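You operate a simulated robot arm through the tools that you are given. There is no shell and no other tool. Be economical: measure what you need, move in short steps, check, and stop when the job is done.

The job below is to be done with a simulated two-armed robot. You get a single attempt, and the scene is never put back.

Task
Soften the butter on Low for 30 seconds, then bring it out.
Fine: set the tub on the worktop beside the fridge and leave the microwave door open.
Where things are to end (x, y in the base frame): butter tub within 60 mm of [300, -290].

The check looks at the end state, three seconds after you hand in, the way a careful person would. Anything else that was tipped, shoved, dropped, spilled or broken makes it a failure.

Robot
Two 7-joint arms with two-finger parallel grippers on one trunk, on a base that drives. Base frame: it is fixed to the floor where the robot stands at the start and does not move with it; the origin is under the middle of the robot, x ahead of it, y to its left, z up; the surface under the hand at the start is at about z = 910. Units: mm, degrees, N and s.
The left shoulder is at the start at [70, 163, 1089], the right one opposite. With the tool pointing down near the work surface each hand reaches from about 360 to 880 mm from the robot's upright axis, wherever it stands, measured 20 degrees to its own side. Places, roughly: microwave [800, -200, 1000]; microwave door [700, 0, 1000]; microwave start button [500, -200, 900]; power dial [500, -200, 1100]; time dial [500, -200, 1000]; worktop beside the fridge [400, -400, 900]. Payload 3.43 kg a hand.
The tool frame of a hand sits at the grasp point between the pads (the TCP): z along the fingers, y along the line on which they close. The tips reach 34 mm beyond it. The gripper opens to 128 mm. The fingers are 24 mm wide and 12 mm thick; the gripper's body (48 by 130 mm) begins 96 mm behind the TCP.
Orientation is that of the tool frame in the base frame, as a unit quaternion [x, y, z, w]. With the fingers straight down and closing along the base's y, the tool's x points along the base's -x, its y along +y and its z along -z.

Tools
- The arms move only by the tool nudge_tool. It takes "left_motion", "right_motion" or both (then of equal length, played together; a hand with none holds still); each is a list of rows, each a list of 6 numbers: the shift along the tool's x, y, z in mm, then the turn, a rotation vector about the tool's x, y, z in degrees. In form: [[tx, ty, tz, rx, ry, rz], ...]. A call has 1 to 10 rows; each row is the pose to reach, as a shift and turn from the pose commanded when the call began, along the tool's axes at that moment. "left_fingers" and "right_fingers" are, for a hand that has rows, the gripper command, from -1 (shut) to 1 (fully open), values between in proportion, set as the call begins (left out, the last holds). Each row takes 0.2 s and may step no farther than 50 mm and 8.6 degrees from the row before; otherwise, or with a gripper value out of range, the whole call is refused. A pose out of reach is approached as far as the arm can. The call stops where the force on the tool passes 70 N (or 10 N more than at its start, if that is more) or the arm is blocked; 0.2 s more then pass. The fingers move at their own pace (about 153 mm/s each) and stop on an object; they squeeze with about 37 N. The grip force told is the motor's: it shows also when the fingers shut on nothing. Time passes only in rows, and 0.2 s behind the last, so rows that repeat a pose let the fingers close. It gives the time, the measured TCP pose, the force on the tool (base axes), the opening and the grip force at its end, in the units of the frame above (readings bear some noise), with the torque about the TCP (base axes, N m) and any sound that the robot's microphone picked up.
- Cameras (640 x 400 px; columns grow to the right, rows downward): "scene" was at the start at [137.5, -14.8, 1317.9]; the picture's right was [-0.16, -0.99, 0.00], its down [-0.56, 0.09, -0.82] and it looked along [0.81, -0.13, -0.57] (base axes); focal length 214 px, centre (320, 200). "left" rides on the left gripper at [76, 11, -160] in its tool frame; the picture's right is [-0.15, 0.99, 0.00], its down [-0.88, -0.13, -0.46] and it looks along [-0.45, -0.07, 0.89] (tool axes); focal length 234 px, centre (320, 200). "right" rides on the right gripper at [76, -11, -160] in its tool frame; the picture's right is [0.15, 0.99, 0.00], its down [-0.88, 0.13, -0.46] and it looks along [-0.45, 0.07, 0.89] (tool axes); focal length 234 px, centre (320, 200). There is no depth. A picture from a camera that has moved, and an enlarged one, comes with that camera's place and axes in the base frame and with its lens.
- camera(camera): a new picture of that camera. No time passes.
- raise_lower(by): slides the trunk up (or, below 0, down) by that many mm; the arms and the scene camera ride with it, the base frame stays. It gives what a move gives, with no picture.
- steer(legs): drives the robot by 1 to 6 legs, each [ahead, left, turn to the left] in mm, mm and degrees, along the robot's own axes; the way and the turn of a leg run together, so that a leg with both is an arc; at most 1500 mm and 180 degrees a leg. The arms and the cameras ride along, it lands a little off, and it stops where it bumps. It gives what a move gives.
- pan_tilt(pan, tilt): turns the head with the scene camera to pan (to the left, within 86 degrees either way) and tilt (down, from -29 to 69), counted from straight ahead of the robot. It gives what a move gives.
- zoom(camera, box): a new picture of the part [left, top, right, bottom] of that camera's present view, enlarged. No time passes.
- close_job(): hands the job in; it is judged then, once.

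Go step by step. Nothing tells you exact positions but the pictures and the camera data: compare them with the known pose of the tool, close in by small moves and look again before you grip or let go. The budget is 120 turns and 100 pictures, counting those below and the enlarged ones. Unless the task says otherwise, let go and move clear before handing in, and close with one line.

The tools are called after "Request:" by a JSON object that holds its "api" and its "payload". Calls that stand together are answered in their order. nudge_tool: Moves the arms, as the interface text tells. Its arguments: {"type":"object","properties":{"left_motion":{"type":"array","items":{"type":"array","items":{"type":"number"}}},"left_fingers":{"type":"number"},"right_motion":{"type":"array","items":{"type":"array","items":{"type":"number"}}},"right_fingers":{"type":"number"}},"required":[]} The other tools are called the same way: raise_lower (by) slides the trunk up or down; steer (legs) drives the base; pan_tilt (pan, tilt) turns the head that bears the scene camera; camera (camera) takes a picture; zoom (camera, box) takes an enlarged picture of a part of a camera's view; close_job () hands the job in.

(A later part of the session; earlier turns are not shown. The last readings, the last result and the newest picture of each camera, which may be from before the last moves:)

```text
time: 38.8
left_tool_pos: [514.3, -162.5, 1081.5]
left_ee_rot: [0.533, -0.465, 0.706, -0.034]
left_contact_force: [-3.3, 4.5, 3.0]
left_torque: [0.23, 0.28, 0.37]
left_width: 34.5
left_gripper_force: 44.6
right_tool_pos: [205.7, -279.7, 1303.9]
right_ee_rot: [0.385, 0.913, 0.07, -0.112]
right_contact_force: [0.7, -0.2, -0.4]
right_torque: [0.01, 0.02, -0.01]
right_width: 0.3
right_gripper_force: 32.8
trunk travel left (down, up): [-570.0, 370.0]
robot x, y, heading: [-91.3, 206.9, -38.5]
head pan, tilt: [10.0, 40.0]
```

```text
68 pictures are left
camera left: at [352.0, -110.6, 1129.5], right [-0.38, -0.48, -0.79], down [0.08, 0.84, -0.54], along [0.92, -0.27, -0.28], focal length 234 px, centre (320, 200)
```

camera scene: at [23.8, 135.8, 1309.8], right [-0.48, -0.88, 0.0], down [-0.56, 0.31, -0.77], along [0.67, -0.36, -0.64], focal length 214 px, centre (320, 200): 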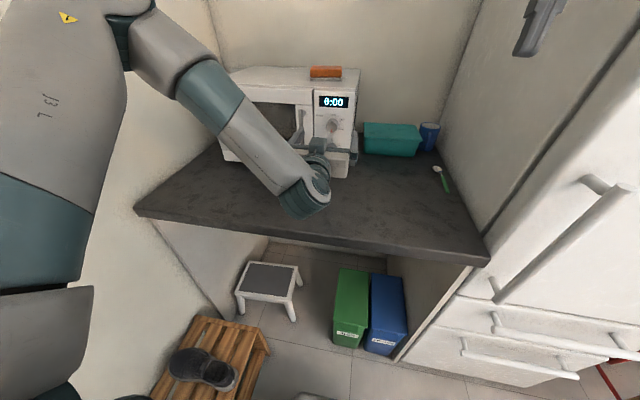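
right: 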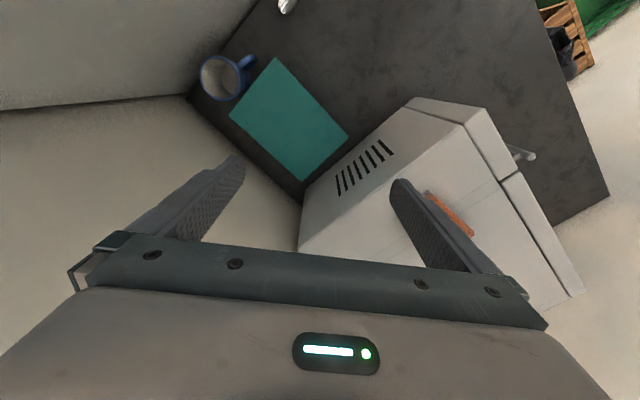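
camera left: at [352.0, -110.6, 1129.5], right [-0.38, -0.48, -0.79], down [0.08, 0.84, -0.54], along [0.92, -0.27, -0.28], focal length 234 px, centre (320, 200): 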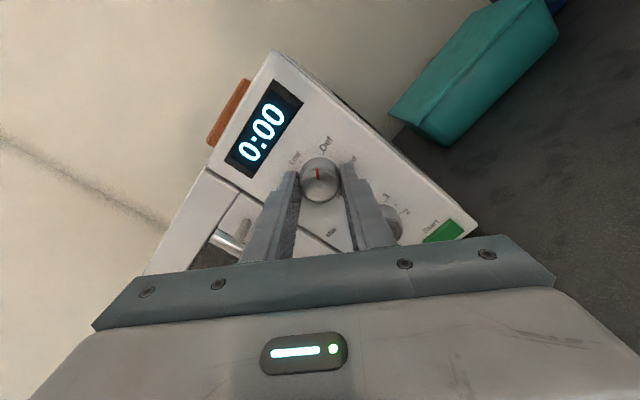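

That is 136 degrees turned, with the pointer between Def and Low. I'll turn the remaining 44.

Request:
{"api": "nudge_tool", "payload": {"left_motion": [[0, 0, 0, 0, 0, -8.5], [0, 0, 0, 0, 0, -17], [0, 0, 0, 0, 0, -25.5], [0, 0, 0, 0, 0, -34], [0, 0, 0, 0, 0, -42], [0, 0, 0, 0, 0, -44], [0, 0, 0, 0, 0, -44]]}}

Request:
{"api": "zoom", "payload": {"camera": "left", "box": [220, 60, 420, 260]}}

```text
time: 40.4
left_tool_pos: [513.6, -163.9, 1081.2]
left_ee_rot: [0.668, -0.234, 0.667, 0.233]
left_contact_force: [-10.1, 4.9, -6.4]
left_torque: [0.2, 0.28, -0.18]
left_width: 34.4
left_gripper_force: 45.1
right_tool_pos: [203.9, -280.9, 1304.1]
right_ee_rot: [0.386, 0.913, 0.071, -0.11]
right_contact_force: [-0.1, -0.2, -0.5]
right_torque: [-0.02, -0.02, 0.01]
right_width: 0.1
right_gripper_force: 32.7
trunk travel left (down, up): [-570.0, 370.0]
robot x, y, heading: [-89.3, 207.5, -38.5]
head pan, tilt: [10.0, 40.0]
```

```text
2.00 times, centred on (320, 160) of left
camera zoom: at [382.3, -72.5, 1158.2], right [-0.62, -0.77, -0.15], down [-0.28, 0.39, -0.88], along [0.74, -0.5, -0.45], focal length 468 px, centre (320, 280)
```

zoom: 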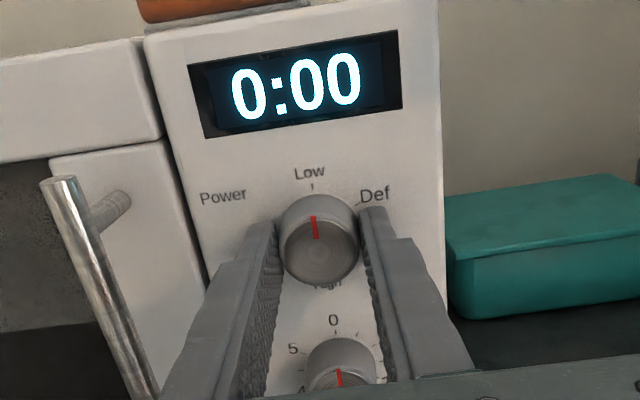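

The power dial now points to Low, and the hand camera is upright above the gripper. I'll open the fingers, back off, and drop to the time dial.

Request:
{"api": "nudge_tool", "payload": {"left_motion": [[0, 0, 0, 0, 0, 0], [0, 0, 0, 0, 0, 0], [0, 0, -20, 0, 0, 0], [0, 0, -40, 0, 0, 0], [-35, 0, -40, 0, 0, 0], [-72, 0, -40, 0, 0, 0], [-72, 0, -40, 0, 0, 0]], "left_fingers": 0.1}}

Request:
{"api": "camera", "payload": {"camera": "left"}}

```text
time: 42.0
left_tool_pos: [481.4, -141.0, 1011.6]
left_ee_rot: [0.669, -0.231, 0.668, 0.23]
left_contact_force: [0.0, 0.4, 0.0]
left_torque: [-0.01, 0.03, 0.03]
left_width: 70.2
left_gripper_force: 0.1
left hand out of reach, approached as far as the arm can: row 6, 7
right_tool_pos: [205.0, -280.1, 1303.2]
right_ee_rot: [0.384, 0.914, 0.07, -0.111]
right_contact_force: [-0.8, -0.2, 0.7]
right_torque: [-0.01, 0.0, 0.02]
right_width: 0.0
right_gripper_force: 33.6
trunk travel left (down, up): [-570.0, 370.0]
robot x, y, heading: [-90.0, 210.8, -38.5]
head pan, tilt: [10.0, 40.0]
```

```text
66 pictures are left
camera left: at [349.6, -50.2, 1088.2], right [-0.61, -0.78, -0.15], down [-0.28, 0.39, -0.88], along [0.74, -0.49, -0.45], focal length 234 px, centre (320, 200)
```

left: 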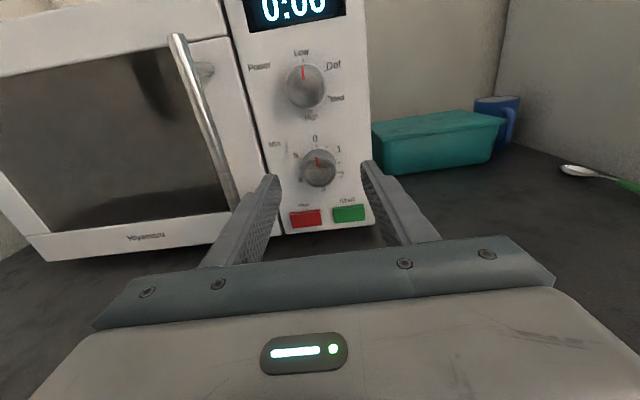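

The fingers straddle the time dial. I'll advance, grip it, and turn it clockwise about 30 degrees for 30 seconds.

Request:
{"api": "nudge_tool", "payload": {"left_motion": [[0, -4, 12, 0, 0, 0], [0, -4, 24, 0, 0, 0], [0, -4, 35, 0, 0, 0], [0, -4, 35, 0, 0, 0]]}}

Request:
{"api": "nudge_tool", "payload": {"left_motion": [[0, 0, 0, 0, 0, 0], [0, 0, 0, 0, 0, 0], [0, 0, 0, 0, 0, 0]], "left_fingers": -1}}

Request:
{"api": "nudge_tool", "payload": {"left_motion": [[0, 0, 0, 0, 0, 7.5], [0, 0, 0, 0, 0, 15], [0, 0, 0, 0, 0, 22.5], [0, 0, 0, 0, 0, 30], [0, 0, 0, 0, 0, 30]]}}

Request:
{"api": "camera", "payload": {"camera": "left"}}

```text
time: 43.0
left_tool_pos: [502.7, -165.8, 1017.3]
left_ee_rot: [0.67, -0.232, 0.667, 0.229]
left_contact_force: [0.3, -0.6, 0.4]
left_torque: [0.02, -0.01, -0.04]
left_width: 70.8
left_gripper_force: 0.0
left hand out of reach, approached as far as the arm can: row 1, 2, 3, 4
right_tool_pos: [205.5, -279.7, 1304.1]
right_ee_rot: [0.385, 0.914, 0.07, -0.111]
right_contact_force: [-0.1, -0.2, 0.0]
right_torque: [-0.01, 0.01, -0.01]
right_width: 0.0
right_gripper_force: 33.3
trunk travel left (down, up): [-570.0, 370.0]
robot x, y, heading: [-90.0, 208.8, -38.7]
head pan, tilt: [10.0, 40.0]
```

```text
time: 43.8
left_tool_pos: [507.8, -158.4, 1016.6]
left_ee_rot: [0.671, -0.227, 0.668, 0.228]
left_contact_force: [20.6, 27.1, 1.9]
left_torque: [0.2, -0.4, 1.13]
left_width: 33.9
left_gripper_force: 44.9
right_tool_pos: [209.1, -275.5, 1305.1]
right_ee_rot: [0.384, 0.914, 0.068, -0.112]
right_contact_force: [0.5, 0.0, -0.7]
right_torque: [-0.03, -0.02, 0.0]
right_width: 0.0
right_gripper_force: 32.9
trunk travel left (down, up): [-570.0, 370.0]
robot x, y, heading: [-88.2, 207.4, -38.6]
head pan, tilt: [10.0, 40.0]
```

```text
time: 45.0
left_tool_pos: [504.0, -162.5, 1016.6]
left_ee_rot: [0.588, -0.397, 0.703, 0.048]
left_contact_force: [21.9, 25.4, -2.3]
left_torque: [0.13, -0.25, 0.9]
left_width: 33.5
left_gripper_force: 45.4
right_tool_pos: [210.3, -277.6, 1304.7]
right_ee_rot: [0.385, 0.914, 0.069, -0.111]
right_contact_force: [-0.1, -0.1, -0.7]
right_torque: [0.0, -0.03, 0.01]
right_width: 0.0
right_gripper_force: 33.7
trunk travel left (down, up): [-570.0, 370.0]
robot x, y, heading: [-91.6, 207.0, -38.2]
head pan, tilt: [10.0, 40.0]
```

```text
65 pictures are left
camera left: at [350.2, -101.4, 1077.9], right [-0.48, -0.62, -0.62], down [-0.02, 0.72, -0.69], along [0.87, -0.32, -0.36], focal length 234 px, centre (320, 200)
```

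left: 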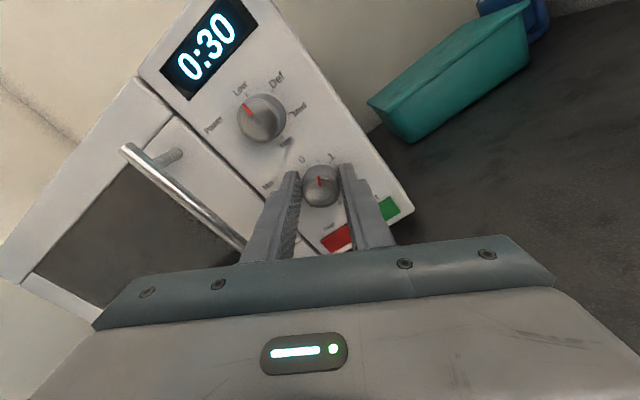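

The display reads 0:30. I'll release the dial gently and back away, then look through the window to confirm the butter is inside before starting.

Request:
{"api": "nudge_tool", "payload": {"left_motion": [[0, 0, 0, 0, 0, 0], [0, 0, 0, 0, 0, 0], [0, 0, -25, 0, 0, 0], [0, 0, -50, 0, 0, 0], [0, 0, -75, 0, 0, 0], [0, 0, -75, 0, 0, -8], [0, 0, -75, 0, 0, -16], [0, 0, -75, 0, 0, -24], [0, 0, -75, 0, 0, -30]], "left_fingers": 0.1}}

Request:
{"api": "zoom", "payload": {"camera": "left", "box": [0, 0, 400, 260]}}

```text
time: 47.0
left_tool_pos: [442.0, -119.6, 1016.5]
left_ee_rot: [0.669, -0.232, 0.667, 0.232]
left_contact_force: [-0.2, 0.7, -0.2]
left_torque: [0.01, 0.02, -0.01]
left_width: 70.2
left_gripper_force: 0.0
right_tool_pos: [205.9, -280.4, 1304.3]
right_ee_rot: [0.385, 0.914, 0.07, -0.111]
right_contact_force: [0.2, 0.1, -0.1]
right_torque: [0.01, -0.04, -0.04]
right_width: 0.2
right_gripper_force: 32.7
trunk travel left (down, up): [-570.0, 370.0]
robot x, y, heading: [-88.9, 207.4, -38.4]
head pan, tilt: [10.0, 40.0]
```

```text
1.54 times, centred on (200, 130) of left
camera zoom: at [311.3, -28.4, 1094.0], right [-0.61, -0.77, -0.15], down [-0.28, 0.39, -0.88], along [0.74, -0.5, -0.45], focal length 360 px, centre (505, 308)
```

zoom: 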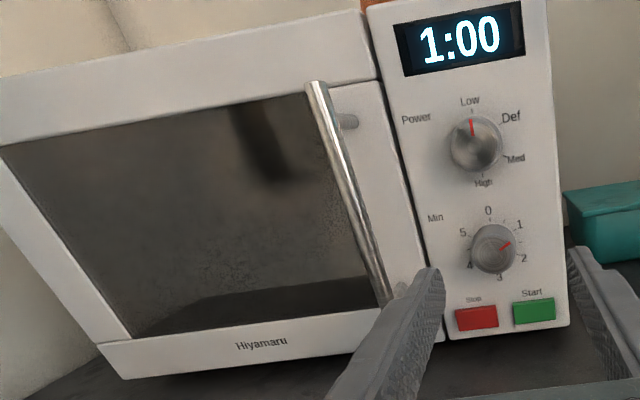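

Letting go dragged the dial on to 1:00, because the hand sat about 9 mm off-centre at its reach limit. I'll lower the trunk so the arm regains reach, re-centre on the dial (u≈192), and turn it back.

Request:
{"api": "nudge_tool", "payload": {"left_motion": [[25, -3, 0, 0, 0, 0], [50, -6, 0, 0, 0, 0], [66, -10, 0, 0, 0, 0], [66, -10, 0, 0, 0, 0]]}}

Request:
{"api": "raise_lower", "payload": {"by": -70}}

Request:
{"api": "camera", "payload": {"camera": "left"}}

Request:
{"api": "camera", "payload": {"camera": "scene"}}

```text
time: 48.0
left_tool_pos: [449.6, -111.0, 1082.2]
left_ee_rot: [0.668, -0.234, 0.667, 0.232]
left_contact_force: [0.0, 0.0, -0.8]
left_torque: [-0.01, 0.02, -0.02]
left_width: 70.5
left_gripper_force: 0.1
right_tool_pos: [204.9, -281.3, 1303.3]
right_ee_rot: [0.384, 0.914, 0.071, -0.111]
right_contact_force: [-0.4, 0.6, 0.1]
right_torque: [0.04, 0.05, 0.02]
right_width: 0.0
right_gripper_force: 33.0
trunk travel left (down, up): [-570.0, 370.0]
robot x, y, heading: [-87.5, 210.0, -38.6]
head pan, tilt: [10.0, 40.0]
```

```text
time: 49.1
left_tool_pos: [448.9, -110.5, 1013.5]
left_ee_rot: [0.668, -0.233, 0.668, 0.233]
left_contact_force: [0.5, 1.0, -0.5]
left_torque: [-0.01, 0.0, 0.05]
left_width: 70.4
left_gripper_force: 0.1
right_tool_pos: [204.6, -281.2, 1234.1]
right_ee_rot: [0.385, 0.913, 0.07, -0.112]
right_contact_force: [0.6, -0.2, -0.3]
right_torque: [-0.06, -0.04, -0.02]
right_width: 0.0
right_gripper_force: 32.9
trunk travel left (down, up): [-500.0, 440.0]
robot x, y, heading: [-90.5, 209.6, -38.3]
head pan, tilt: [10.0, 40.0]
```

```text
63 pictures are left
camera left: at [317.4, -20.1, 1090.1], right [-0.61, -0.77, -0.15], down [-0.28, 0.39, -0.88], along [0.74, -0.5, -0.45], focal length 234 px, centre (320, 200)
```

left: 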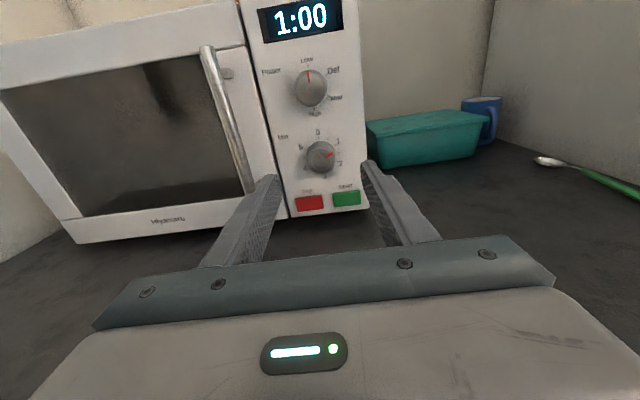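

```text
62 pictures are left
camera scene: at [24.3, 136.3, 1239.8], right [-0.48, -0.88, 0.0], down [-0.57, 0.31, -0.77], along [0.67, -0.36, -0.64], focal length 214 px, centre (320, 200)
```

scene: 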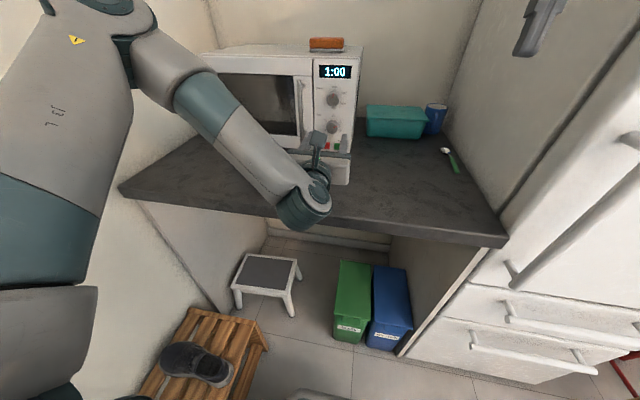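

The hand is centred on the dial at u≈193 and within reach. I'll pre-roll 30 degrees, advance, and grip.

Request:
{"api": "nudge_tool", "payload": {"left_motion": [[0, 0, 15, 0, 0, 8], [0, 0, 30, 0, 0, 16], [0, 0, 45, 0, 0, 24], [0, 0, 60, 0, 0, 30], [0, 0, 72, 0, 0, 30], [0, 0, 80, 0, 0, 30], [0, 0, 80, 0, 0, 30]]}}

Request:
{"api": "camera", "payload": {"camera": "left"}}

```text
time: 50.7
left_tool_pos: [512.0, -158.9, 1013.5]
left_ee_rot: [0.585, -0.398, 0.705, 0.053]
left_contact_force: [-0.1, 0.0, -0.2]
left_torque: [0.01, 0.02, -0.02]
left_width: 70.3
left_gripper_force: 0.0
right_tool_pos: [205.4, -281.8, 1233.3]
right_ee_rot: [0.385, 0.913, 0.071, -0.112]
right_contact_force: [0.3, 0.0, 0.1]
right_torque: [-0.02, 0.01, 0.03]
right_width: 0.1
right_gripper_force: 32.8
trunk travel left (down, up): [-500.0, 440.0]
robot x, y, heading: [-92.3, 209.8, -38.4]
head pan, tilt: [10.0, 40.0]
```

```text
61 pictures are left
camera left: at [357.7, -98.0, 1073.9], right [-0.49, -0.61, -0.62], down [-0.01, 0.72, -0.7], along [0.87, -0.33, -0.36], focal length 234 px, centre (320, 200)
```

left: 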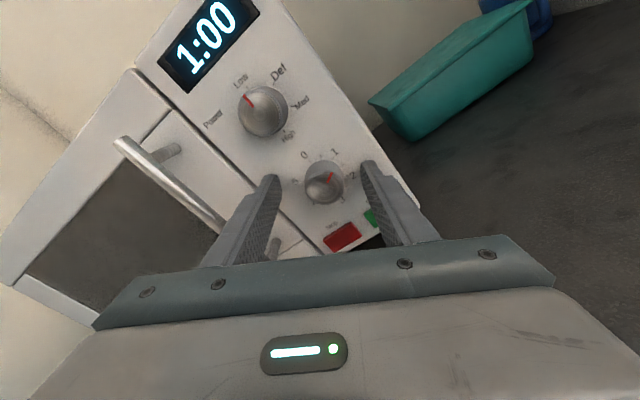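

The dial sits evenly between the fingers, so I'll close on it and turn back 30 degrees.

Request:
{"api": "nudge_tool", "payload": {"left_motion": [[0, 0, 0, 0, 0, 0], [0, 0, 0, 0, 0, 0], [0, 0, 0, 0, 0, 0]], "left_fingers": -1}}

Request:
{"api": "nudge_tool", "payload": {"left_motion": [[0, 0, 0, 0, 0, -7.5], [0, 0, 0, 0, 0, -15], [0, 0, 0, 0, 0, -22.5], [0, 0, 0, 0, 0, -30], [0, 0, 0, 0, 0, -30]]}}

Request:
{"api": "camera", "payload": {"camera": "left"}}

```text
time: 51.5
left_tool_pos: [510.2, -162.1, 1010.7]
left_ee_rot: [0.585, -0.4, 0.704, 0.052]
left_contact_force: [-10.7, -4.3, -12.5]
left_torque: [0.03, 0.1, -0.73]
left_width: 33.9
left_gripper_force: 45.2
right_tool_pos: [205.3, -282.7, 1234.1]
right_ee_rot: [0.385, 0.913, 0.071, -0.112]
right_contact_force: [0.2, 0.0, 0.0]
right_torque: [-0.04, 0.0, 0.0]
right_width: 0.1
right_gripper_force: 33.3
trunk travel left (down, up): [-500.0, 440.0]
robot x, y, heading: [-90.3, 208.8, -38.4]
head pan, tilt: [10.0, 40.0]
```

```text
time: 52.7
left_tool_pos: [510.8, -162.2, 1011.1]
left_ee_rot: [0.669, -0.235, 0.666, 0.232]
left_contact_force: [-19.1, 3.1, -21.9]
left_torque: [0.48, 0.66, -0.24]
left_width: 33.7
left_gripper_force: 44.9
right_tool_pos: [204.7, -281.1, 1232.9]
right_ee_rot: [0.384, 0.914, 0.071, -0.111]
right_contact_force: [-1.3, 1.8, -0.7]
right_torque: [0.03, 0.04, 0.05]
right_width: 0.1
right_gripper_force: 33.2
trunk travel left (down, up): [-500.0, 440.0]
robot x, y, heading: [-87.2, 209.5, -38.3]
head pan, tilt: [10.0, 40.0]
```

```text
60 pictures are left
camera left: at [379.7, -70.4, 1088.8], right [-0.62, -0.77, -0.15], down [-0.28, 0.39, -0.88], along [0.74, -0.5, -0.45], focal length 234 px, centre (320, 200)
```

left: 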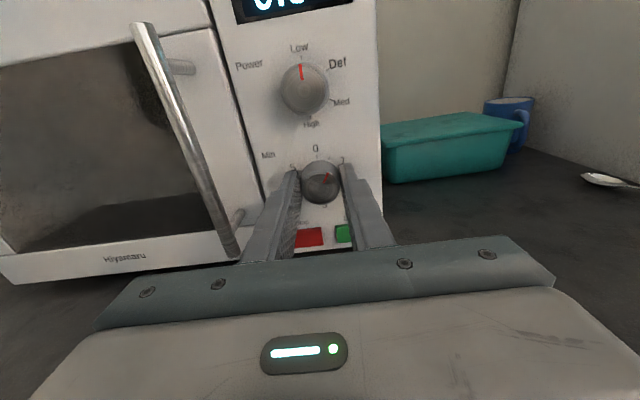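

The dial is turned back. I'll read the display on the scene camera and ease the hand 2–3 mm to remove the side load before letting go.

Request:
{"api": "nudge_tool", "payload": {"left_motion": [[-2.5, 2, -2, 0, 0, 0], [-2.5, 2, -2, 0, 0, 0]]}}

Request:
{"api": "zoom", "payload": {"camera": "scene", "box": [290, 50, 370, 160]}}

```text
time: 53.3
left_tool_pos: [511.3, -160.9, 1010.4]
left_ee_rot: [0.668, -0.231, 0.669, 0.231]
left_contact_force: [-2.8, -3.1, -6.1]
left_torque: [0.78, 0.97, -0.12]
left_width: 33.7
left_gripper_force: 45.1
right_tool_pos: [206.3, -282.0, 1233.3]
right_ee_rot: [0.385, 0.914, 0.071, -0.112]
right_contact_force: [-0.3, 0.5, 0.6]
right_torque: [0.01, 0.02, 0.0]
right_width: 0.1
right_gripper_force: 32.9
trunk travel left (down, up): [-500.0, 440.0]
robot x, y, heading: [-92.2, 208.1, -38.5]
head pan, tilt: [10.0, 40.0]
```

```text
3.64 times, centred on (330, 105) of scene
camera zoom: at [25.3, 135.2, 1239.8], right [-0.48, -0.88, 0.0], down [-0.57, 0.31, -0.77], along [0.67, -0.36, -0.64], focal length 780 px, centre (284, 546)
```

zoom: 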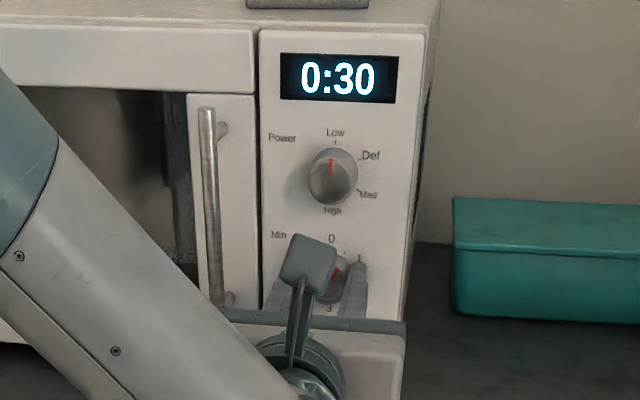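

The display reads 0:30 and the side force is small, so I'll open and back straight off.

Request:
{"api": "nudge_tool", "payload": {"left_motion": [[0, 0, 0, 0, 0, 0], [0, 0, 0, 0, 0, 0], [0, 0, -20, 0, 0, 0], [0, 0, -45, 0, 0, 0], [0, 0, -70, 0, 0, 0], [0, 0, -90, 0, 0, 0]], "left_fingers": 0.1}}

Request:
{"api": "zoom", "payload": {"camera": "left", "box": [0, 0, 400, 260]}}

```text
time: 54.7
left_tool_pos: [438.3, -105.3, 1011.2]
left_ee_rot: [0.668, -0.233, 0.668, 0.232]
left_contact_force: [0.3, -0.5, -0.3]
left_torque: [-0.02, 0.0, 0.0]
left_width: 70.4
left_gripper_force: 0.0
right_tool_pos: [206.1, -280.6, 1234.3]
right_ee_rot: [0.385, 0.914, 0.07, -0.112]
right_contact_force: [0.0, 0.4, 0.1]
right_torque: [0.01, -0.02, 0.0]
right_width: 0.0
right_gripper_force: 32.7
trunk travel left (down, up): [-500.0, 440.0]
robot x, y, heading: [-95.0, 207.3, -38.6]
head pan, tilt: [10.0, 40.0]
```

```text
1.54 times, centred on (200, 130) of left
camera zoom: at [307.0, -13.8, 1088.1], right [-0.61, -0.78, -0.15], down [-0.28, 0.39, -0.88], along [0.74, -0.5, -0.45], focal length 360 px, centre (505, 308)
```

zoom: 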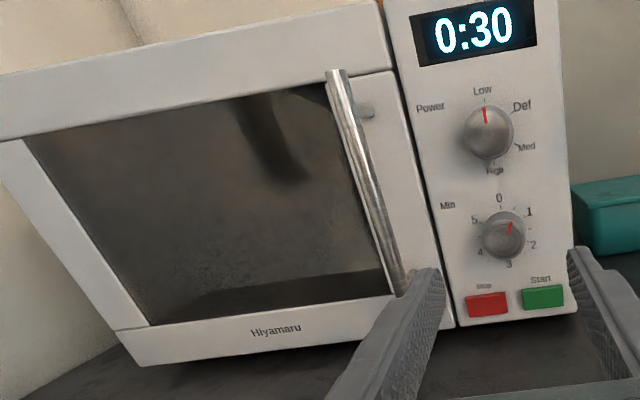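

Power is on Low and time reads 0:30. Next is the Start button (u≈168, z≈950): I'll shut the fingers, pitch the tool 25 degrees down for counter clearance, and line up in front of it.

Request:
{"api": "nudge_tool", "payload": {"left_motion": [[-15, 6, 10, 0, -6, 0], [-30, 12, 20, 0, -12, 0], [-45, 18, 30, 0, -19, 0], [-58, 22, 40, 0, -25, 0], [-58, 22, 45, 0, -25, 0]], "left_fingers": -1}}

Request:
{"api": "camera", "payload": {"camera": "left"}}

Request:
{"api": "camera", "payload": {"camera": "scene"}}

```text
time: 55.9
left_tool_pos: [460.9, -149.5, 952.7]
left_ee_rot: [0.796, -0.278, 0.507, 0.176]
left_contact_force: [0.0, 0.0, 0.0]
left_torque: [0.01, 0.01, 0.03]
left_width: 0.0
left_gripper_force: 33.5
right_tool_pos: [205.3, -281.3, 1233.8]
right_ee_rot: [0.385, 0.914, 0.069, -0.111]
right_contact_force: [0.5, -0.2, -0.3]
right_torque: [0.0, -0.03, -0.01]
right_width: 0.0
right_gripper_force: 33.2
trunk travel left (down, up): [-500.0, 440.0]
robot x, y, heading: [-93.7, 212.6, -38.2]
head pan, tilt: [10.0, 40.0]
```

```text
57 pictures are left
camera left: at [365.3, -88.4, 1090.1], right [-0.66, -0.74, -0.13], down [-0.53, 0.59, -0.6], along [0.52, -0.33, -0.79], focal length 234 px, centre (320, 200)
```

left: 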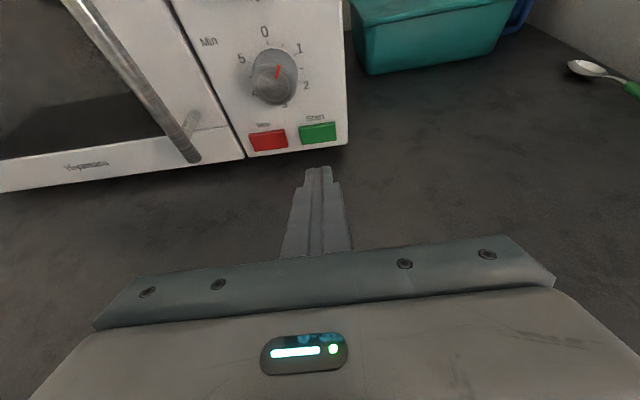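

```text
56 pictures are left
camera scene: at [24.5, 136.2, 1239.7], right [-0.48, -0.88, 0.0], down [-0.57, 0.31, -0.77], along [0.67, -0.36, -0.64], focal length 214 px, centre (320, 200)
```

scene: 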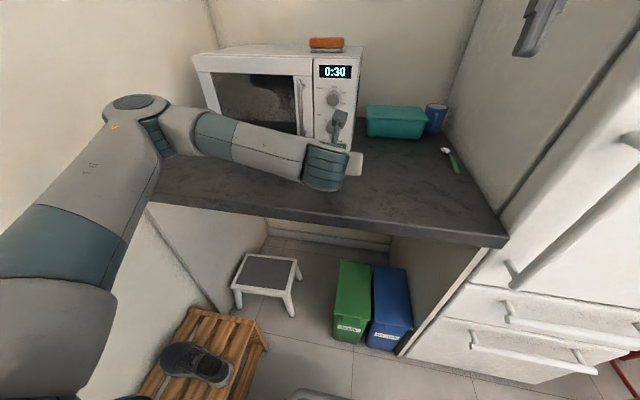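

The fingertip is lined up about 45 mm in front of Start. I'll push straight in with small steps.

Request:
{"api": "nudge_tool", "payload": {"left_motion": [[6, 3, 19, 0, 0, 0], [13, 3, 36, 0, 0, 0], [16, 3, 42, 0, 0, 0], [18, 3, 46, 0, 0, 0], [19.5, 3, 49.5, 0, 0, 0], [19.5, 3, 49.5, 0, 0, 0]]}}

Request:
{"api": "camera", "payload": {"camera": "left"}}

Request:
{"api": "zoom", "payload": {"camera": "scene", "box": [290, 50, 370, 160]}}

```text
time: 57.3
left_tool_pos: [496.2, -182.4, 948.4]
left_ee_rot: [0.796, -0.28, 0.507, 0.176]
left_contact_force: [-24.3, 25.6, -9.8]
left_torque: [0.33, 0.38, 0.11]
left_width: 0.0
left_gripper_force: 33.0
right_tool_pos: [203.0, -277.5, 1235.0]
right_ee_rot: [0.385, 0.914, 0.069, -0.109]
right_contact_force: [-0.5, -0.2, 0.1]
right_torque: [0.01, 0.04, 0.01]
right_width: 0.2
right_gripper_force: 33.1
trunk travel left (down, up): [-500.0, 440.0]
robot x, y, heading: [-90.8, 208.2, -38.5]
head pan, tilt: [10.0, 40.0]
heard: click
```

```text
55 pictures are left
camera left: at [401.8, -121.0, 1086.7], right [-0.66, -0.73, -0.14], down [-0.53, 0.59, -0.6], along [0.52, -0.33, -0.79], focal length 234 px, centre (320, 200)
```

left: 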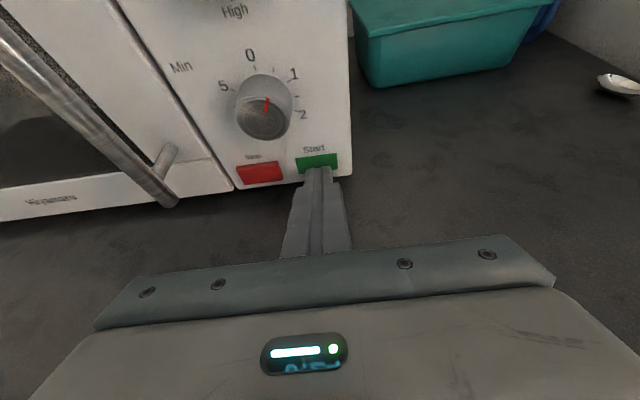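

```text
3.64 times, centred on (330, 105) of scene
camera zoom: at [21.7, 139.5, 1240.0], right [-0.48, -0.88, 0.0], down [-0.56, 0.3, -0.77], along [0.67, -0.37, -0.64], focal length 780 px, centre (284, 546)
```

zoom: 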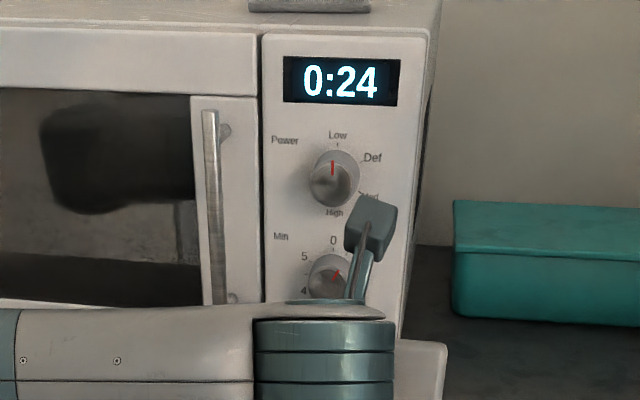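

I heard the click and the display is counting down (0:24). While it runs, I'll back off and move the open hand in front of the door handle (u≈270).

Request:
{"api": "nudge_tool", "payload": {"left_motion": [[-10, 0, -22, 0, 0, 0], [-22, 0, -48, 0, 0, 0], [-34, 0, -75, 0, 0, 0], [-15, -25, -85, 0, 6, 0], [5, -50, -95, 0, 12, 0], [25, -75, -105, 0, 19, 0], [48, -103, -113, 0, 25, 0], [48, -103, -113, 0, 25, 0]], "left_fingers": 0.1}}

Request:
{"api": "camera", "payload": {"camera": "left"}}

Request:
{"api": "camera", "payload": {"camera": "scene"}}

```text
time: 59.1
left_tool_pos: [495.8, -52.8, 1045.7]
left_ee_rot: [0.671, -0.228, 0.667, 0.23]
left_contact_force: [-0.8, 1.9, 0.9]
left_torque: [0.04, 0.03, -0.14]
left_width: 70.3
left_gripper_force: 0.0
left hand out of reach, approached as far as the arm can: row 7, 8
right_tool_pos: [207.7, -275.1, 1235.5]
right_ee_rot: [0.384, 0.914, 0.068, -0.111]
right_contact_force: [-0.7, 1.4, 0.6]
right_torque: [-0.11, -0.01, 0.01]
right_width: 0.0
right_gripper_force: 33.4
trunk travel left (down, up): [-500.0, 440.0]
robot x, y, heading: [-89.4, 204.5, -38.4]
head pan, tilt: [10.0, 40.0]
heard: click, click
```

```text
53 pictures are left
camera left: at [363.5, 37.3, 1122.8], right [-0.61, -0.78, -0.14], down [-0.28, 0.38, -0.88], along [0.74, -0.49, -0.46], focal length 234 px, centre (320, 200)
```

left: 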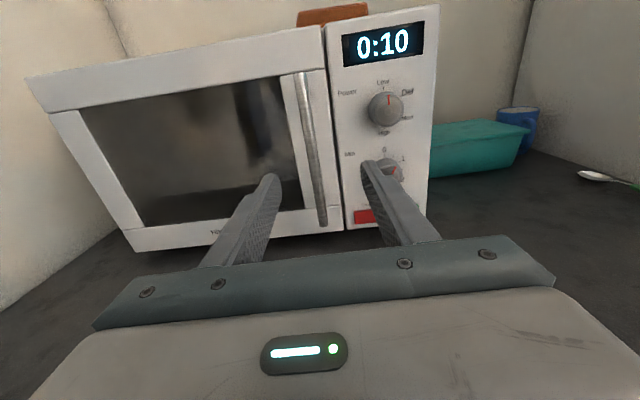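

```text
52 pictures are left
camera scene: at [26.5, 142.1, 1240.0], right [-0.48, -0.88, 0.0], down [-0.57, 0.3, -0.77], along [0.67, -0.37, -0.64], focal length 214 px, centre (320, 200)
```

scene: 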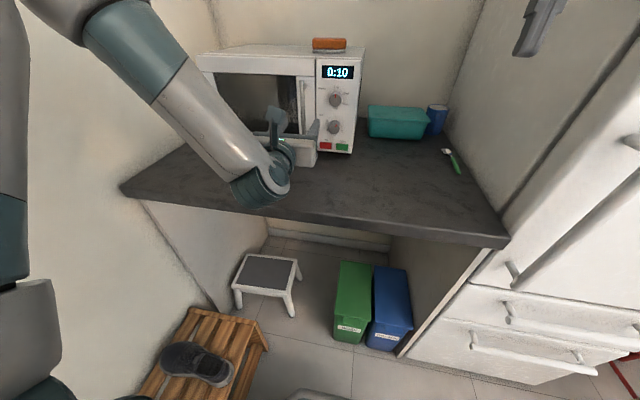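

The oven is running fast (0:10 left). The handle bar is at u≈279, so I'll shift 12 mm left and wait for it to finish.

Request:
{"api": "nudge_tool", "payload": {"left_motion": [[0, -6, 0, 0, 0, 0], [0, -12, 0, 0, 0, 0], [0, -12, 0, 0, 0, 0], [0, -12, 0, 0, 0, 0], [0, -12, 0, 0, 0, 0], [0, -12, 0, 0, 0, 0], [0, -12, 0, 0, 0, 0], [0, -12, 0, 0, 0, 0]]}}

Request:
{"api": "camera", "payload": {"camera": "left"}}

```text
time: 60.9
left_tool_pos: [493.3, -53.2, 1050.7]
left_ee_rot: [0.671, -0.232, 0.666, 0.229]
left_contact_force: [-0.4, 0.0, -0.1]
left_torque: [-0.02, 0.02, 0.0]
left_width: 70.6
left_gripper_force: 0.0
left hand out of reach, approached as far as the arm can: row 1, 2, 3, 4, 5, 6, 7, 8
right_tool_pos: [205.3, -281.0, 1234.0]
right_ee_rot: [0.384, 0.914, 0.069, -0.111]
right_contact_force: [1.2, -0.2, 0.2]
right_torque: [0.01, 0.01, -0.02]
right_width: 0.2
right_gripper_force: 33.4
trunk travel left (down, up): [-500.0, 440.0]
robot x, y, heading: [-88.7, 208.4, -38.2]
head pan, tilt: [10.0, 40.0]
```

```text
51 pictures are left
camera left: at [362.0, 36.0, 1128.0], right [-0.61, -0.78, -0.15], down [-0.28, 0.39, -0.88], along [0.74, -0.49, -0.46], focal length 234 px, centre (320, 200)
```

left: 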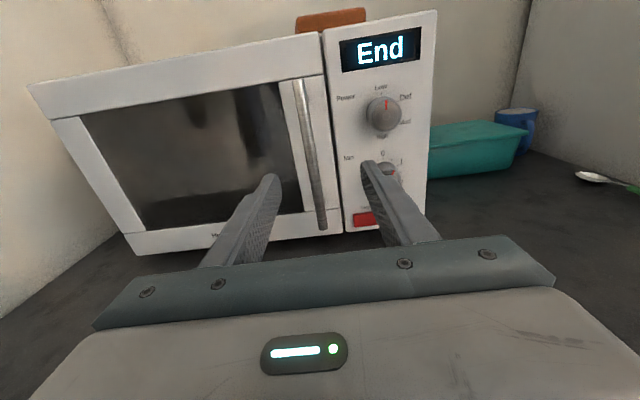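

The display shows "End", so the heating is done. The 180° rolled wrist limits leftward reach, so I'll unroll it back in open space before taking the handle.

Request:
{"api": "nudge_tool", "payload": {"left_motion": [[0, 0, 0, 0, 0, 8.5], [0, 0, 0, 0, 0, 17], [0, 0, 0, 0, 0, 25.5], [0, 0, 0, 0, 0, 34], [0, 0, 0, 0, 0, 42.5], [0, 0, 0, 0, 0, 51], [0, 0, 0, 0, 0, 59.5], [0, 0, 0, 0, 0, 68], [0, 0, 0, 0, 0, 76.5], [0, 0, 0, 0, 0, 85]]}}

Request:
{"api": "nudge_tool", "payload": {"left_motion": [[0, 0, 0, 0, 0, 8.5], [0, 0, 0, 0, 0, 17], [0, 0, 0, 0, 0, 25.5], [0, 0, 0, 0, 0, 34], [0, 0, 0, 0, 0, 42.5], [0, 0, 0, 0, 0, 51], [0, 0, 0, 0, 0, 59.5], [0, 0, 0, 0, 0, 68], [0, 0, 0, 0, 0, 76.5], [0, 0, 0, 0, 0, 85]]}}

Request:
{"api": "camera", "payload": {"camera": "left"}}

```text
time: 63.1
left_tool_pos: [492.3, -53.7, 1051.5]
left_ee_rot: [0.337, -0.624, 0.647, -0.282]
left_contact_force: [0.3, -0.3, -0.7]
left_torque: [0.03, 0.02, -0.03]
left_width: 70.3
left_gripper_force: 0.0
right_tool_pos: [205.3, -280.8, 1234.3]
right_ee_rot: [0.385, 0.913, 0.07, -0.111]
right_contact_force: [-0.5, -1.1, -0.8]
right_torque: [0.05, -0.01, -0.01]
right_width: 0.0
right_gripper_force: 32.9
trunk travel left (down, up): [-500.0, 440.0]
robot x, y, heading: [-91.6, 206.9, -38.3]
head pan, tilt: [10.0, 40.0]
```

```text
time: 65.3
left_tool_pos: [492.5, -52.6, 1051.3]
left_ee_rot: [0.172, 0.688, -0.287, 0.645]
left_contact_force: [-0.1, -0.7, -0.7]
left_torque: [0.01, 0.01, -0.01]
left_width: 70.7
left_gripper_force: 0.1
right_tool_pos: [206.7, -280.4, 1235.4]
right_ee_rot: [0.385, 0.914, 0.07, -0.111]
right_contact_force: [0.3, 0.0, 0.1]
right_torque: [-0.01, -0.01, 0.02]
right_width: 0.0
right_gripper_force: 33.2
trunk travel left (down, up): [-500.0, 440.0]
robot x, y, heading: [-91.7, 210.3, -38.2]
head pan, tilt: [10.0, 40.0]
```

```text
50 pictures are left
camera left: at [366.5, 44.4, 976.5], right [0.62, 0.79, -0.02], down [-0.34, 0.3, 0.89], along [0.71, -0.54, 0.45], focal length 234 px, centre (320, 200)
```

left: 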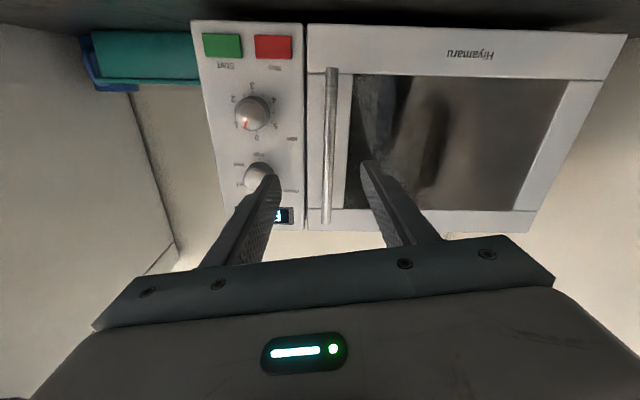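

The wrist is back to its first orientation and the handle bar (u≈277) is between the fingers. I'll square the roll, shift 11 mm left, and advance to straddle the bar.

Request:
{"api": "nudge_tool", "payload": {"left_motion": [[0, 6, 0, 0, 0, 5], [0, 11, 0, 0, 0, 9.5], [0, 11, 25, 0, 0, 9.5], [0, 11, 50, 0, 0, 9.5], [0, 11, 70, 0, 0, 9.5], [0, 11, 76, 0, 0, 9.5], [0, 11, 76, 0, 0, 9.5]]}}

Request:
{"api": "camera", "payload": {"camera": "left"}}

```text
time: 66.9
left_tool_pos: [546.7, -102.7, 1061.6]
left_ee_rot: [0.226, 0.675, -0.228, 0.665]
left_contact_force: [-0.3, -0.1, -1.1]
left_torque: [-0.01, -0.03, 0.02]
left_width: 70.3
left_gripper_force: 0.1
left hand out of reach, approached as far as the arm can: row 1, 2, 3, 4, 5, 6, 7
right_tool_pos: [205.7, -280.9, 1233.1]
right_ee_rot: [0.385, 0.913, 0.071, -0.111]
right_contact_force: [-0.4, 0.3, 0.4]
right_torque: [-0.01, -0.03, -0.01]
right_width: 0.1
right_gripper_force: 33.1
trunk travel left (down, up): [-500.0, 440.0]
robot x, y, heading: [-92.3, 205.5, -38.5]
head pan, tilt: [10.0, 40.0]
```

```text
49 pictures are left
camera left: at [426.1, 3.7, 988.9], right [0.61, 0.78, 0.14], down [-0.43, 0.17, 0.89], along [0.67, -0.6, 0.44], focal length 234 px, centre (320, 200)
```

left: 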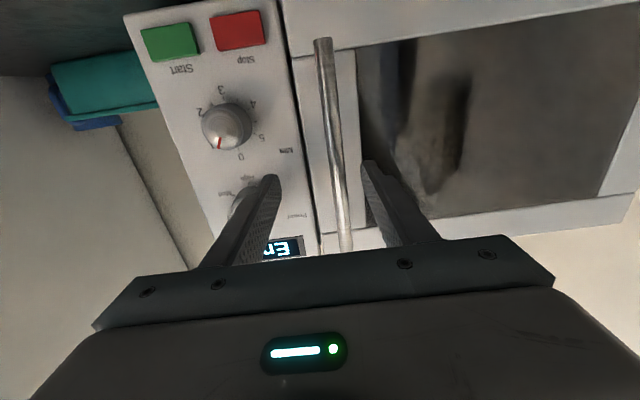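

The bar is between the fingers but the hand sits about 15 mm right of centre. I'll slide the base left 15 mm to centre it.

Request:
{"api": "steer", "payload": {"legs": [[0, 15, 0]]}}

Request:
{"api": "nudge_tool", "payload": {"left_motion": [[0, 0, 0, 0, 0, 0], [0, 0, 0, 0, 0, 0], [0, 0, 0, 0, 0, 0]], "left_fingers": -1}}

Request:
{"api": "camera", "payload": {"camera": "left"}}

```text
time: 67.6
left_tool_pos: [554.3, -92.7, 1061.2]
left_ee_rot: [0.228, 0.674, -0.229, 0.664]
left_contact_force: [-0.5, -0.1, 0.9]
left_torque: [-0.01, -0.01, 0.0]
left_width: 70.6
left_gripper_force: 0.0
right_tool_pos: [213.9, -270.7, 1233.7]
right_ee_rot: [0.386, 0.913, 0.071, -0.112]
right_contact_force: [-0.9, 0.1, 1.2]
right_torque: [-0.01, -0.02, 0.0]
right_width: 0.1
right_gripper_force: 32.9
trunk travel left (down, up): [-500.0, 440.0]
robot x, y, heading: [-78.5, 218.0, -38.4]
head pan, tilt: [10.0, 40.0]
```

```text
time: 68.4
left_tool_pos: [555.3, -90.3, 1061.4]
left_ee_rot: [0.227, 0.674, -0.228, 0.665]
left_contact_force: [4.5, 4.6, 0.1]
left_torque: [0.89, -0.62, 0.09]
left_width: 11.7
left_gripper_force: 44.7
right_tool_pos: [214.9, -268.6, 1233.9]
right_ee_rot: [0.385, 0.913, 0.07, -0.112]
right_contact_force: [-0.6, 0.4, -0.4]
right_torque: [0.02, -0.01, 0.02]
right_width: 0.0
right_gripper_force: 32.1
trunk travel left (down, up): [-500.0, 440.0]
robot x, y, heading: [-81.9, 219.9, -38.6]
head pan, tilt: [10.0, 40.0]
```

```text
48 pictures are left
camera left: at [435.5, 15.7, 988.6], right [0.6, 0.78, 0.14], down [-0.43, 0.17, 0.89], along [0.67, -0.6, 0.44], focal length 234 px, centre (320, 200)
```

left: 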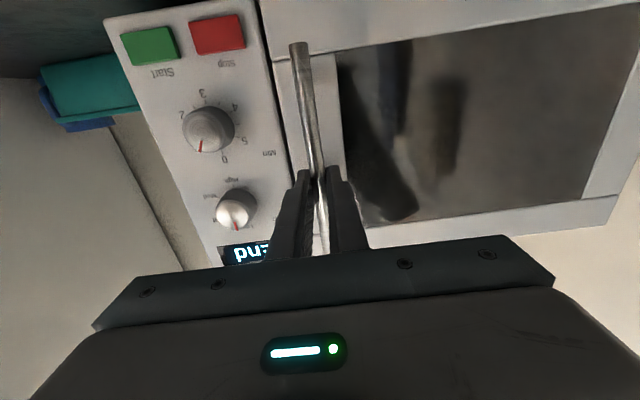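

The bar is gripped firmly (11.7 mm). I'll pull the door toward the robot along its arc.

Request:
{"api": "nudge_tool", "payload": {"left_motion": [[0, 0, -10, 0, 0, 0], [0, 1, -22, 0, 0, 0], [0, 2, -36, 0, 0, 0], [0, 4, -50, 0, 0, 0], [0, 7, -65, 0, 0, 0], [0, 11, -80, 0, 0, 0], [0, 15, -95, 0, 0, 0]]}}

Request:
{"api": "camera", "payload": {"camera": "scene"}}

```text
time: 70.0
left_tool_pos: [505.3, -21.1, 1061.0]
left_ee_rot: [0.219, 0.676, -0.227, 0.667]
left_contact_force: [60.4, 31.6, 13.6]
left_torque: [0.88, -0.69, 0.38]
left_width: 11.9
left_gripper_force: 45.4
left hand out of reach, approached as far as the arm can: row 7
right_tool_pos: [222.5, -264.6, 1234.0]
right_ee_rot: [0.385, 0.914, 0.068, -0.113]
right_contact_force: [-0.2, 0.2, 0.3]
right_torque: [0.03, 0.0, -0.01]
right_width: 0.1
right_gripper_force: 33.3
trunk travel left (down, up): [-500.0, 440.0]
robot x, y, heading: [-79.3, 222.5, -38.5]
head pan, tilt: [10.0, 40.0]
```

```text
47 pictures are left
camera scene: at [41.8, 152.7, 1239.3], right [-0.48, -0.88, 0.01], down [-0.57, 0.3, -0.76], along [0.67, -0.37, -0.65], focal length 214 px, centre (320, 200)
```

scene: 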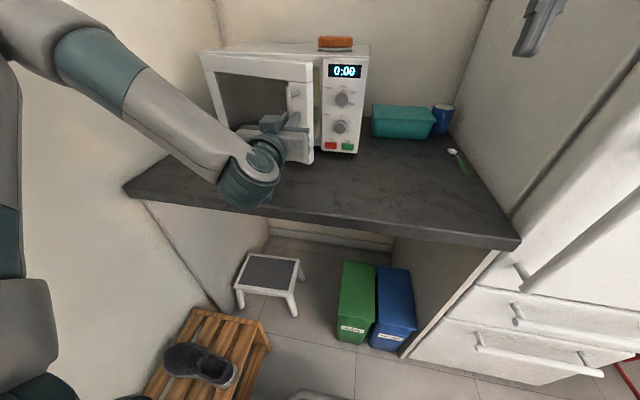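

The door has come open about 80 mm and the display cleared. The arm is too folded to follow the arc, so I'll let go of the handle, drive straight back for reach, and push the door on from inside.

Request:
{"api": "nudge_tool", "payload": {"left_motion": [[0, 0, 0, 0, 0, 0], [0, 0, 0, 0, 0, 0]], "left_fingers": 0.1}}

Request:
{"api": "steer", "payload": {"legs": [[-140, 0, 0]]}}

Request:
{"api": "camera", "payload": {"camera": "scene"}}

Request:
{"api": "camera", "payload": {"camera": "left"}}

```text
time: 70.6
left_tool_pos: [493.4, -29.5, 1062.1]
left_ee_rot: [0.228, 0.674, -0.231, 0.663]
left_contact_force: [1.2, 0.3, 0.6]
left_torque: [0.01, -0.01, -0.02]
left_width: 70.5
left_gripper_force: 0.0
right_tool_pos: [215.4, -268.5, 1234.0]
right_ee_rot: [0.385, 0.914, 0.069, -0.111]
right_contact_force: [0.1, 0.1, -0.6]
right_torque: [0.0, 0.06, -0.02]
right_width: 0.0
right_gripper_force: 32.6
trunk travel left (down, up): [-500.0, 440.0]
robot x, y, heading: [-82.6, 220.2, -38.6]
head pan, tilt: [10.0, 40.0]
```

```text
time: 72.0
left_tool_pos: [384.4, 59.5, 1062.9]
left_ee_rot: [0.227, 0.674, -0.228, 0.665]
left_contact_force: [-0.7, 0.2, 0.6]
left_torque: [-0.01, 0.0, 0.02]
left_width: 70.3
left_gripper_force: 0.1
right_tool_pos: [105.3, -181.9, 1233.5]
right_ee_rot: [0.385, 0.913, 0.07, -0.111]
right_contact_force: [-1.4, 0.5, -0.2]
right_torque: [-0.02, -0.04, 0.03]
right_width: 0.0
right_gripper_force: 33.0
trunk travel left (down, up): [-500.0, 440.0]
robot x, y, heading: [-188.8, 307.7, -38.5]
head pan, tilt: [10.0, 40.0]
```

```text
46 pictures are left
camera scene: at [-76.1, 234.6, 1239.7], right [-0.48, -0.88, 0.0], down [-0.57, 0.31, -0.77], along [0.67, -0.36, -0.64], focal length 214 px, centre (320, 200)
```

scene: 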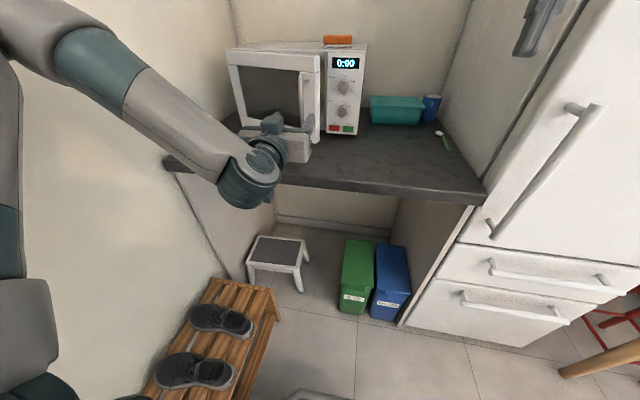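

```text
45 pictures are left
camera left: at [264.0, 165.6, 989.8], right [0.61, 0.78, 0.14], down [-0.43, 0.17, 0.89], along [0.67, -0.6, 0.44], focal length 234 px, centre (320, 200)
```

left: 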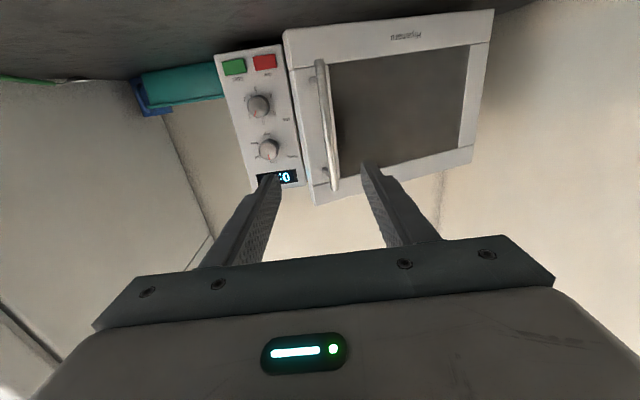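

The door stays ajar: its free edge is at about u≈258, v≈445. I'll shut the fingers, move right of that edge, and slide in behind it.

Request:
{"api": "nudge_tool", "payload": {"left_motion": [[0, -25, 0, 0, 0, 0], [0, -50, 10, 0, 0, 0], [0, -52, 50, 0, 0, 0], [0, -52, 90, 0, 0, 0], [0, -52, 130, 0, 0, 0], [0, -52, 130, 0, 0, 0]], "left_fingers": -1}}

Request:
{"api": "camera", "payload": {"camera": "left"}}

```text
time: 73.4
left_tool_pos: [457.1, -61.1, 1061.5]
left_ee_rot: [0.227, 0.674, -0.229, 0.665]
left_contact_force: [0.1, 0.0, -1.1]
left_torque: [0.0, -0.01, -0.01]
left_width: 0.0
left_gripper_force: 32.8
right_tool_pos: [105.2, -183.3, 1234.1]
right_ee_rot: [0.385, 0.913, 0.07, -0.11]
right_contact_force: [-0.2, 1.1, 0.1]
right_torque: [-0.02, 0.0, 0.0]
right_width: 0.3
right_gripper_force: 33.3
trunk travel left (down, up): [-500.0, 440.0]
robot x, y, heading: [-190.2, 304.3, -38.3]
head pan, tilt: [10.0, 40.0]
```

```text
44 pictures are left
camera left: at [336.4, 46.0, 988.4], right [0.61, 0.78, 0.14], down [-0.43, 0.17, 0.89], along [0.67, -0.6, 0.44], focal length 234 px, centre (320, 200)
```

left: 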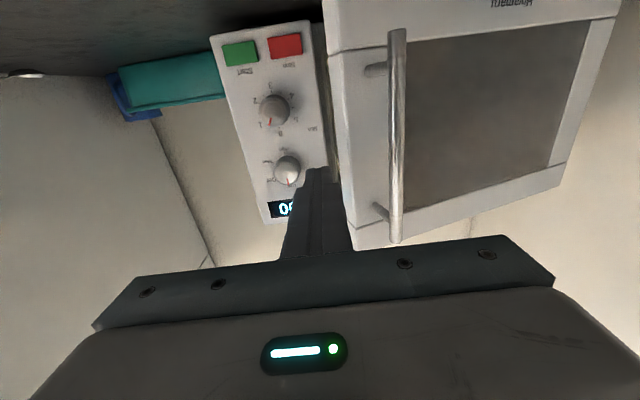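

The fingertips are just right of the door edge. I'll advance 75 mm into the gap and then sweep left along the door's arc.

Request:
{"api": "nudge_tool", "payload": {"left_motion": [[0, 0, 25, 0, 0, 0], [0, 0, 50, 0, 0, 0], [0, 0, 72, 0, 0, 0], [0, 10, 72, 0, 0, 0], [0, 22, 65, 0, 0, 0], [0, 32, 50, 0, 0, 0], [0, 45, 30, 0, 0, 0], [0, 60, 10, 0, 0, 0]]}}

Request:
{"api": "camera", "payload": {"camera": "scene"}}

Request:
{"api": "camera", "payload": {"camera": "left"}}

```text
time: 75.2
left_tool_pos: [480.2, -37.8, 1061.6]
left_ee_rot: [0.238, 0.685, -0.229, 0.649]
left_contact_force: [-15.6, -7.4, -9.8]
left_torque: [0.04, -0.05, -0.05]
left_width: 0.0
left_gripper_force: 32.7
left hand out of reach, approached as far as the arm can: row 6, 7, 8
right_tool_pos: [101.4, -182.3, 1235.5]
right_ee_rot: [0.387, 0.913, 0.071, -0.11]
right_contact_force: [0.1, 0.6, 1.5]
right_torque: [-0.08, 0.01, -0.02]
right_width: 0.0
right_gripper_force: 32.6
trunk travel left (down, up): [-500.0, 440.0]
robot x, y, heading: [-188.2, 308.5, -38.6]
head pan, tilt: [10.0, 40.0]
stopped in row 8 (left hand): the force on the tool passed its limit at 72 N (the readings are from after the stop); the commanded pose is now the measured one
```

```text
43 pictures are left
camera scene: at [-77.5, 235.4, 1240.4], right [-0.48, -0.88, 0.0], down [-0.56, 0.31, -0.77], along [0.67, -0.37, -0.64], focal length 214 px, centre (320, 200)
```

scene: 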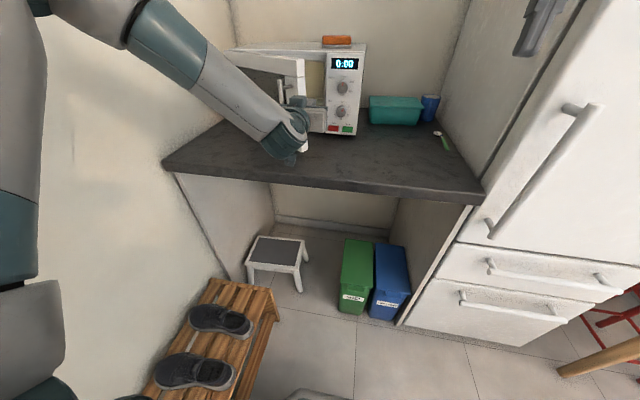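

```text
42 pictures are left
camera left: at [360.3, 74.0, 994.4], right [0.62, 0.77, 0.14], down [-0.4, 0.16, 0.9], along [0.67, -0.62, 0.41], focal length 234 px, centre (320, 200)
```

left: 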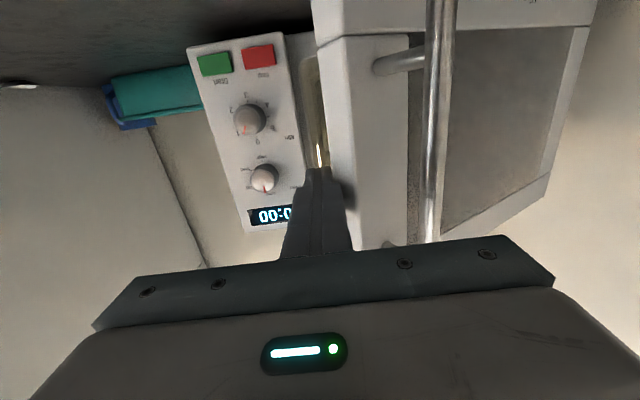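

The fingers are behind the door and it is about 30 degrees open. The arm can't sweep further left by itself, so I'll carry the sweep on by turning the base left while easing back and right, away from the shoe rack.

Request:
{"api": "steer", "payload": {"legs": [[-25, -18, 6], [-30, -18, 6]]}}

Request:
{"api": "camera", "payload": {"camera": "scene"}}

Request:
{"api": "camera", "payload": {"camera": "left"}}

```text
time: 76.2
left_tool_pos: [472.7, 3.5, 1060.2]
left_ee_rot: [0.222, 0.691, -0.211, 0.654]
left_contact_force: [-0.7, 0.1, 0.5]
left_torque: [0.01, 0.05, 0.01]
left_width: 0.1
left_gripper_force: 32.9
right_tool_pos: [111.2, -163.2, 1234.5]
right_ee_rot: [0.356, 0.925, 0.067, -0.112]
right_contact_force: [-0.6, -0.1, 0.6]
right_torque: [-0.02, -0.08, 0.01]
right_width: 0.0
right_gripper_force: 33.1
trunk travel left (down, up): [-500.0, 440.0]
robot x, y, heading: [-211.2, 307.1, -35.0]
head pan, tilt: [10.0, 40.0]
stopped in leg 1: the force on the tool passed its limit at 78 N (the readings are from after the stop); the commanded pose is now the measured one
```

```text
41 pictures are left
camera scene: at [-96.5, 241.7, 1240.2], right [-0.42, -0.91, 0.0], down [-0.58, 0.27, -0.77], along [0.7, -0.32, -0.64], focal length 214 px, centre (320, 200)
```

scene: 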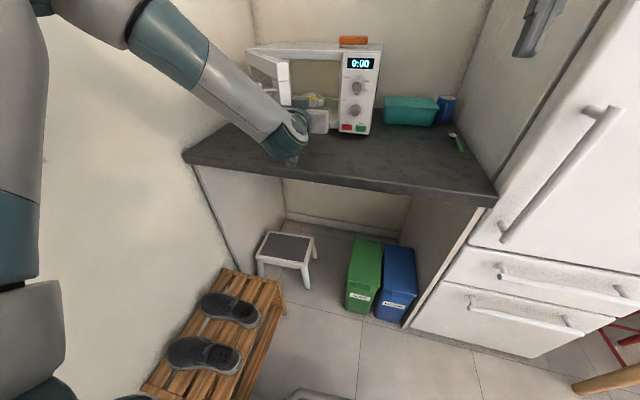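

```text
40 pictures are left
camera left: at [346.5, 108.5, 994.1], right [0.59, 0.8, 0.14], down [-0.4, 0.13, 0.91], along [0.7, -0.59, 0.4], focal length 234 px, centre (320, 200)
```

left: 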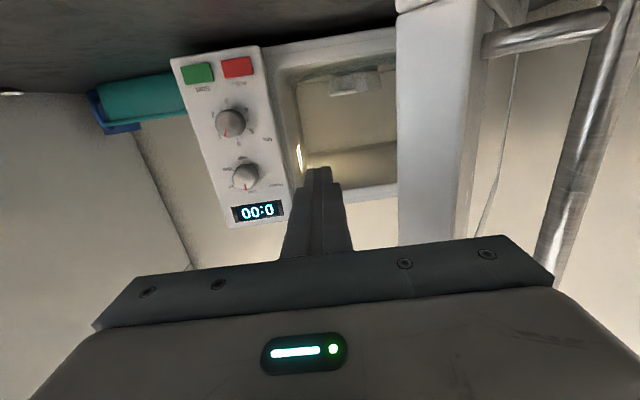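

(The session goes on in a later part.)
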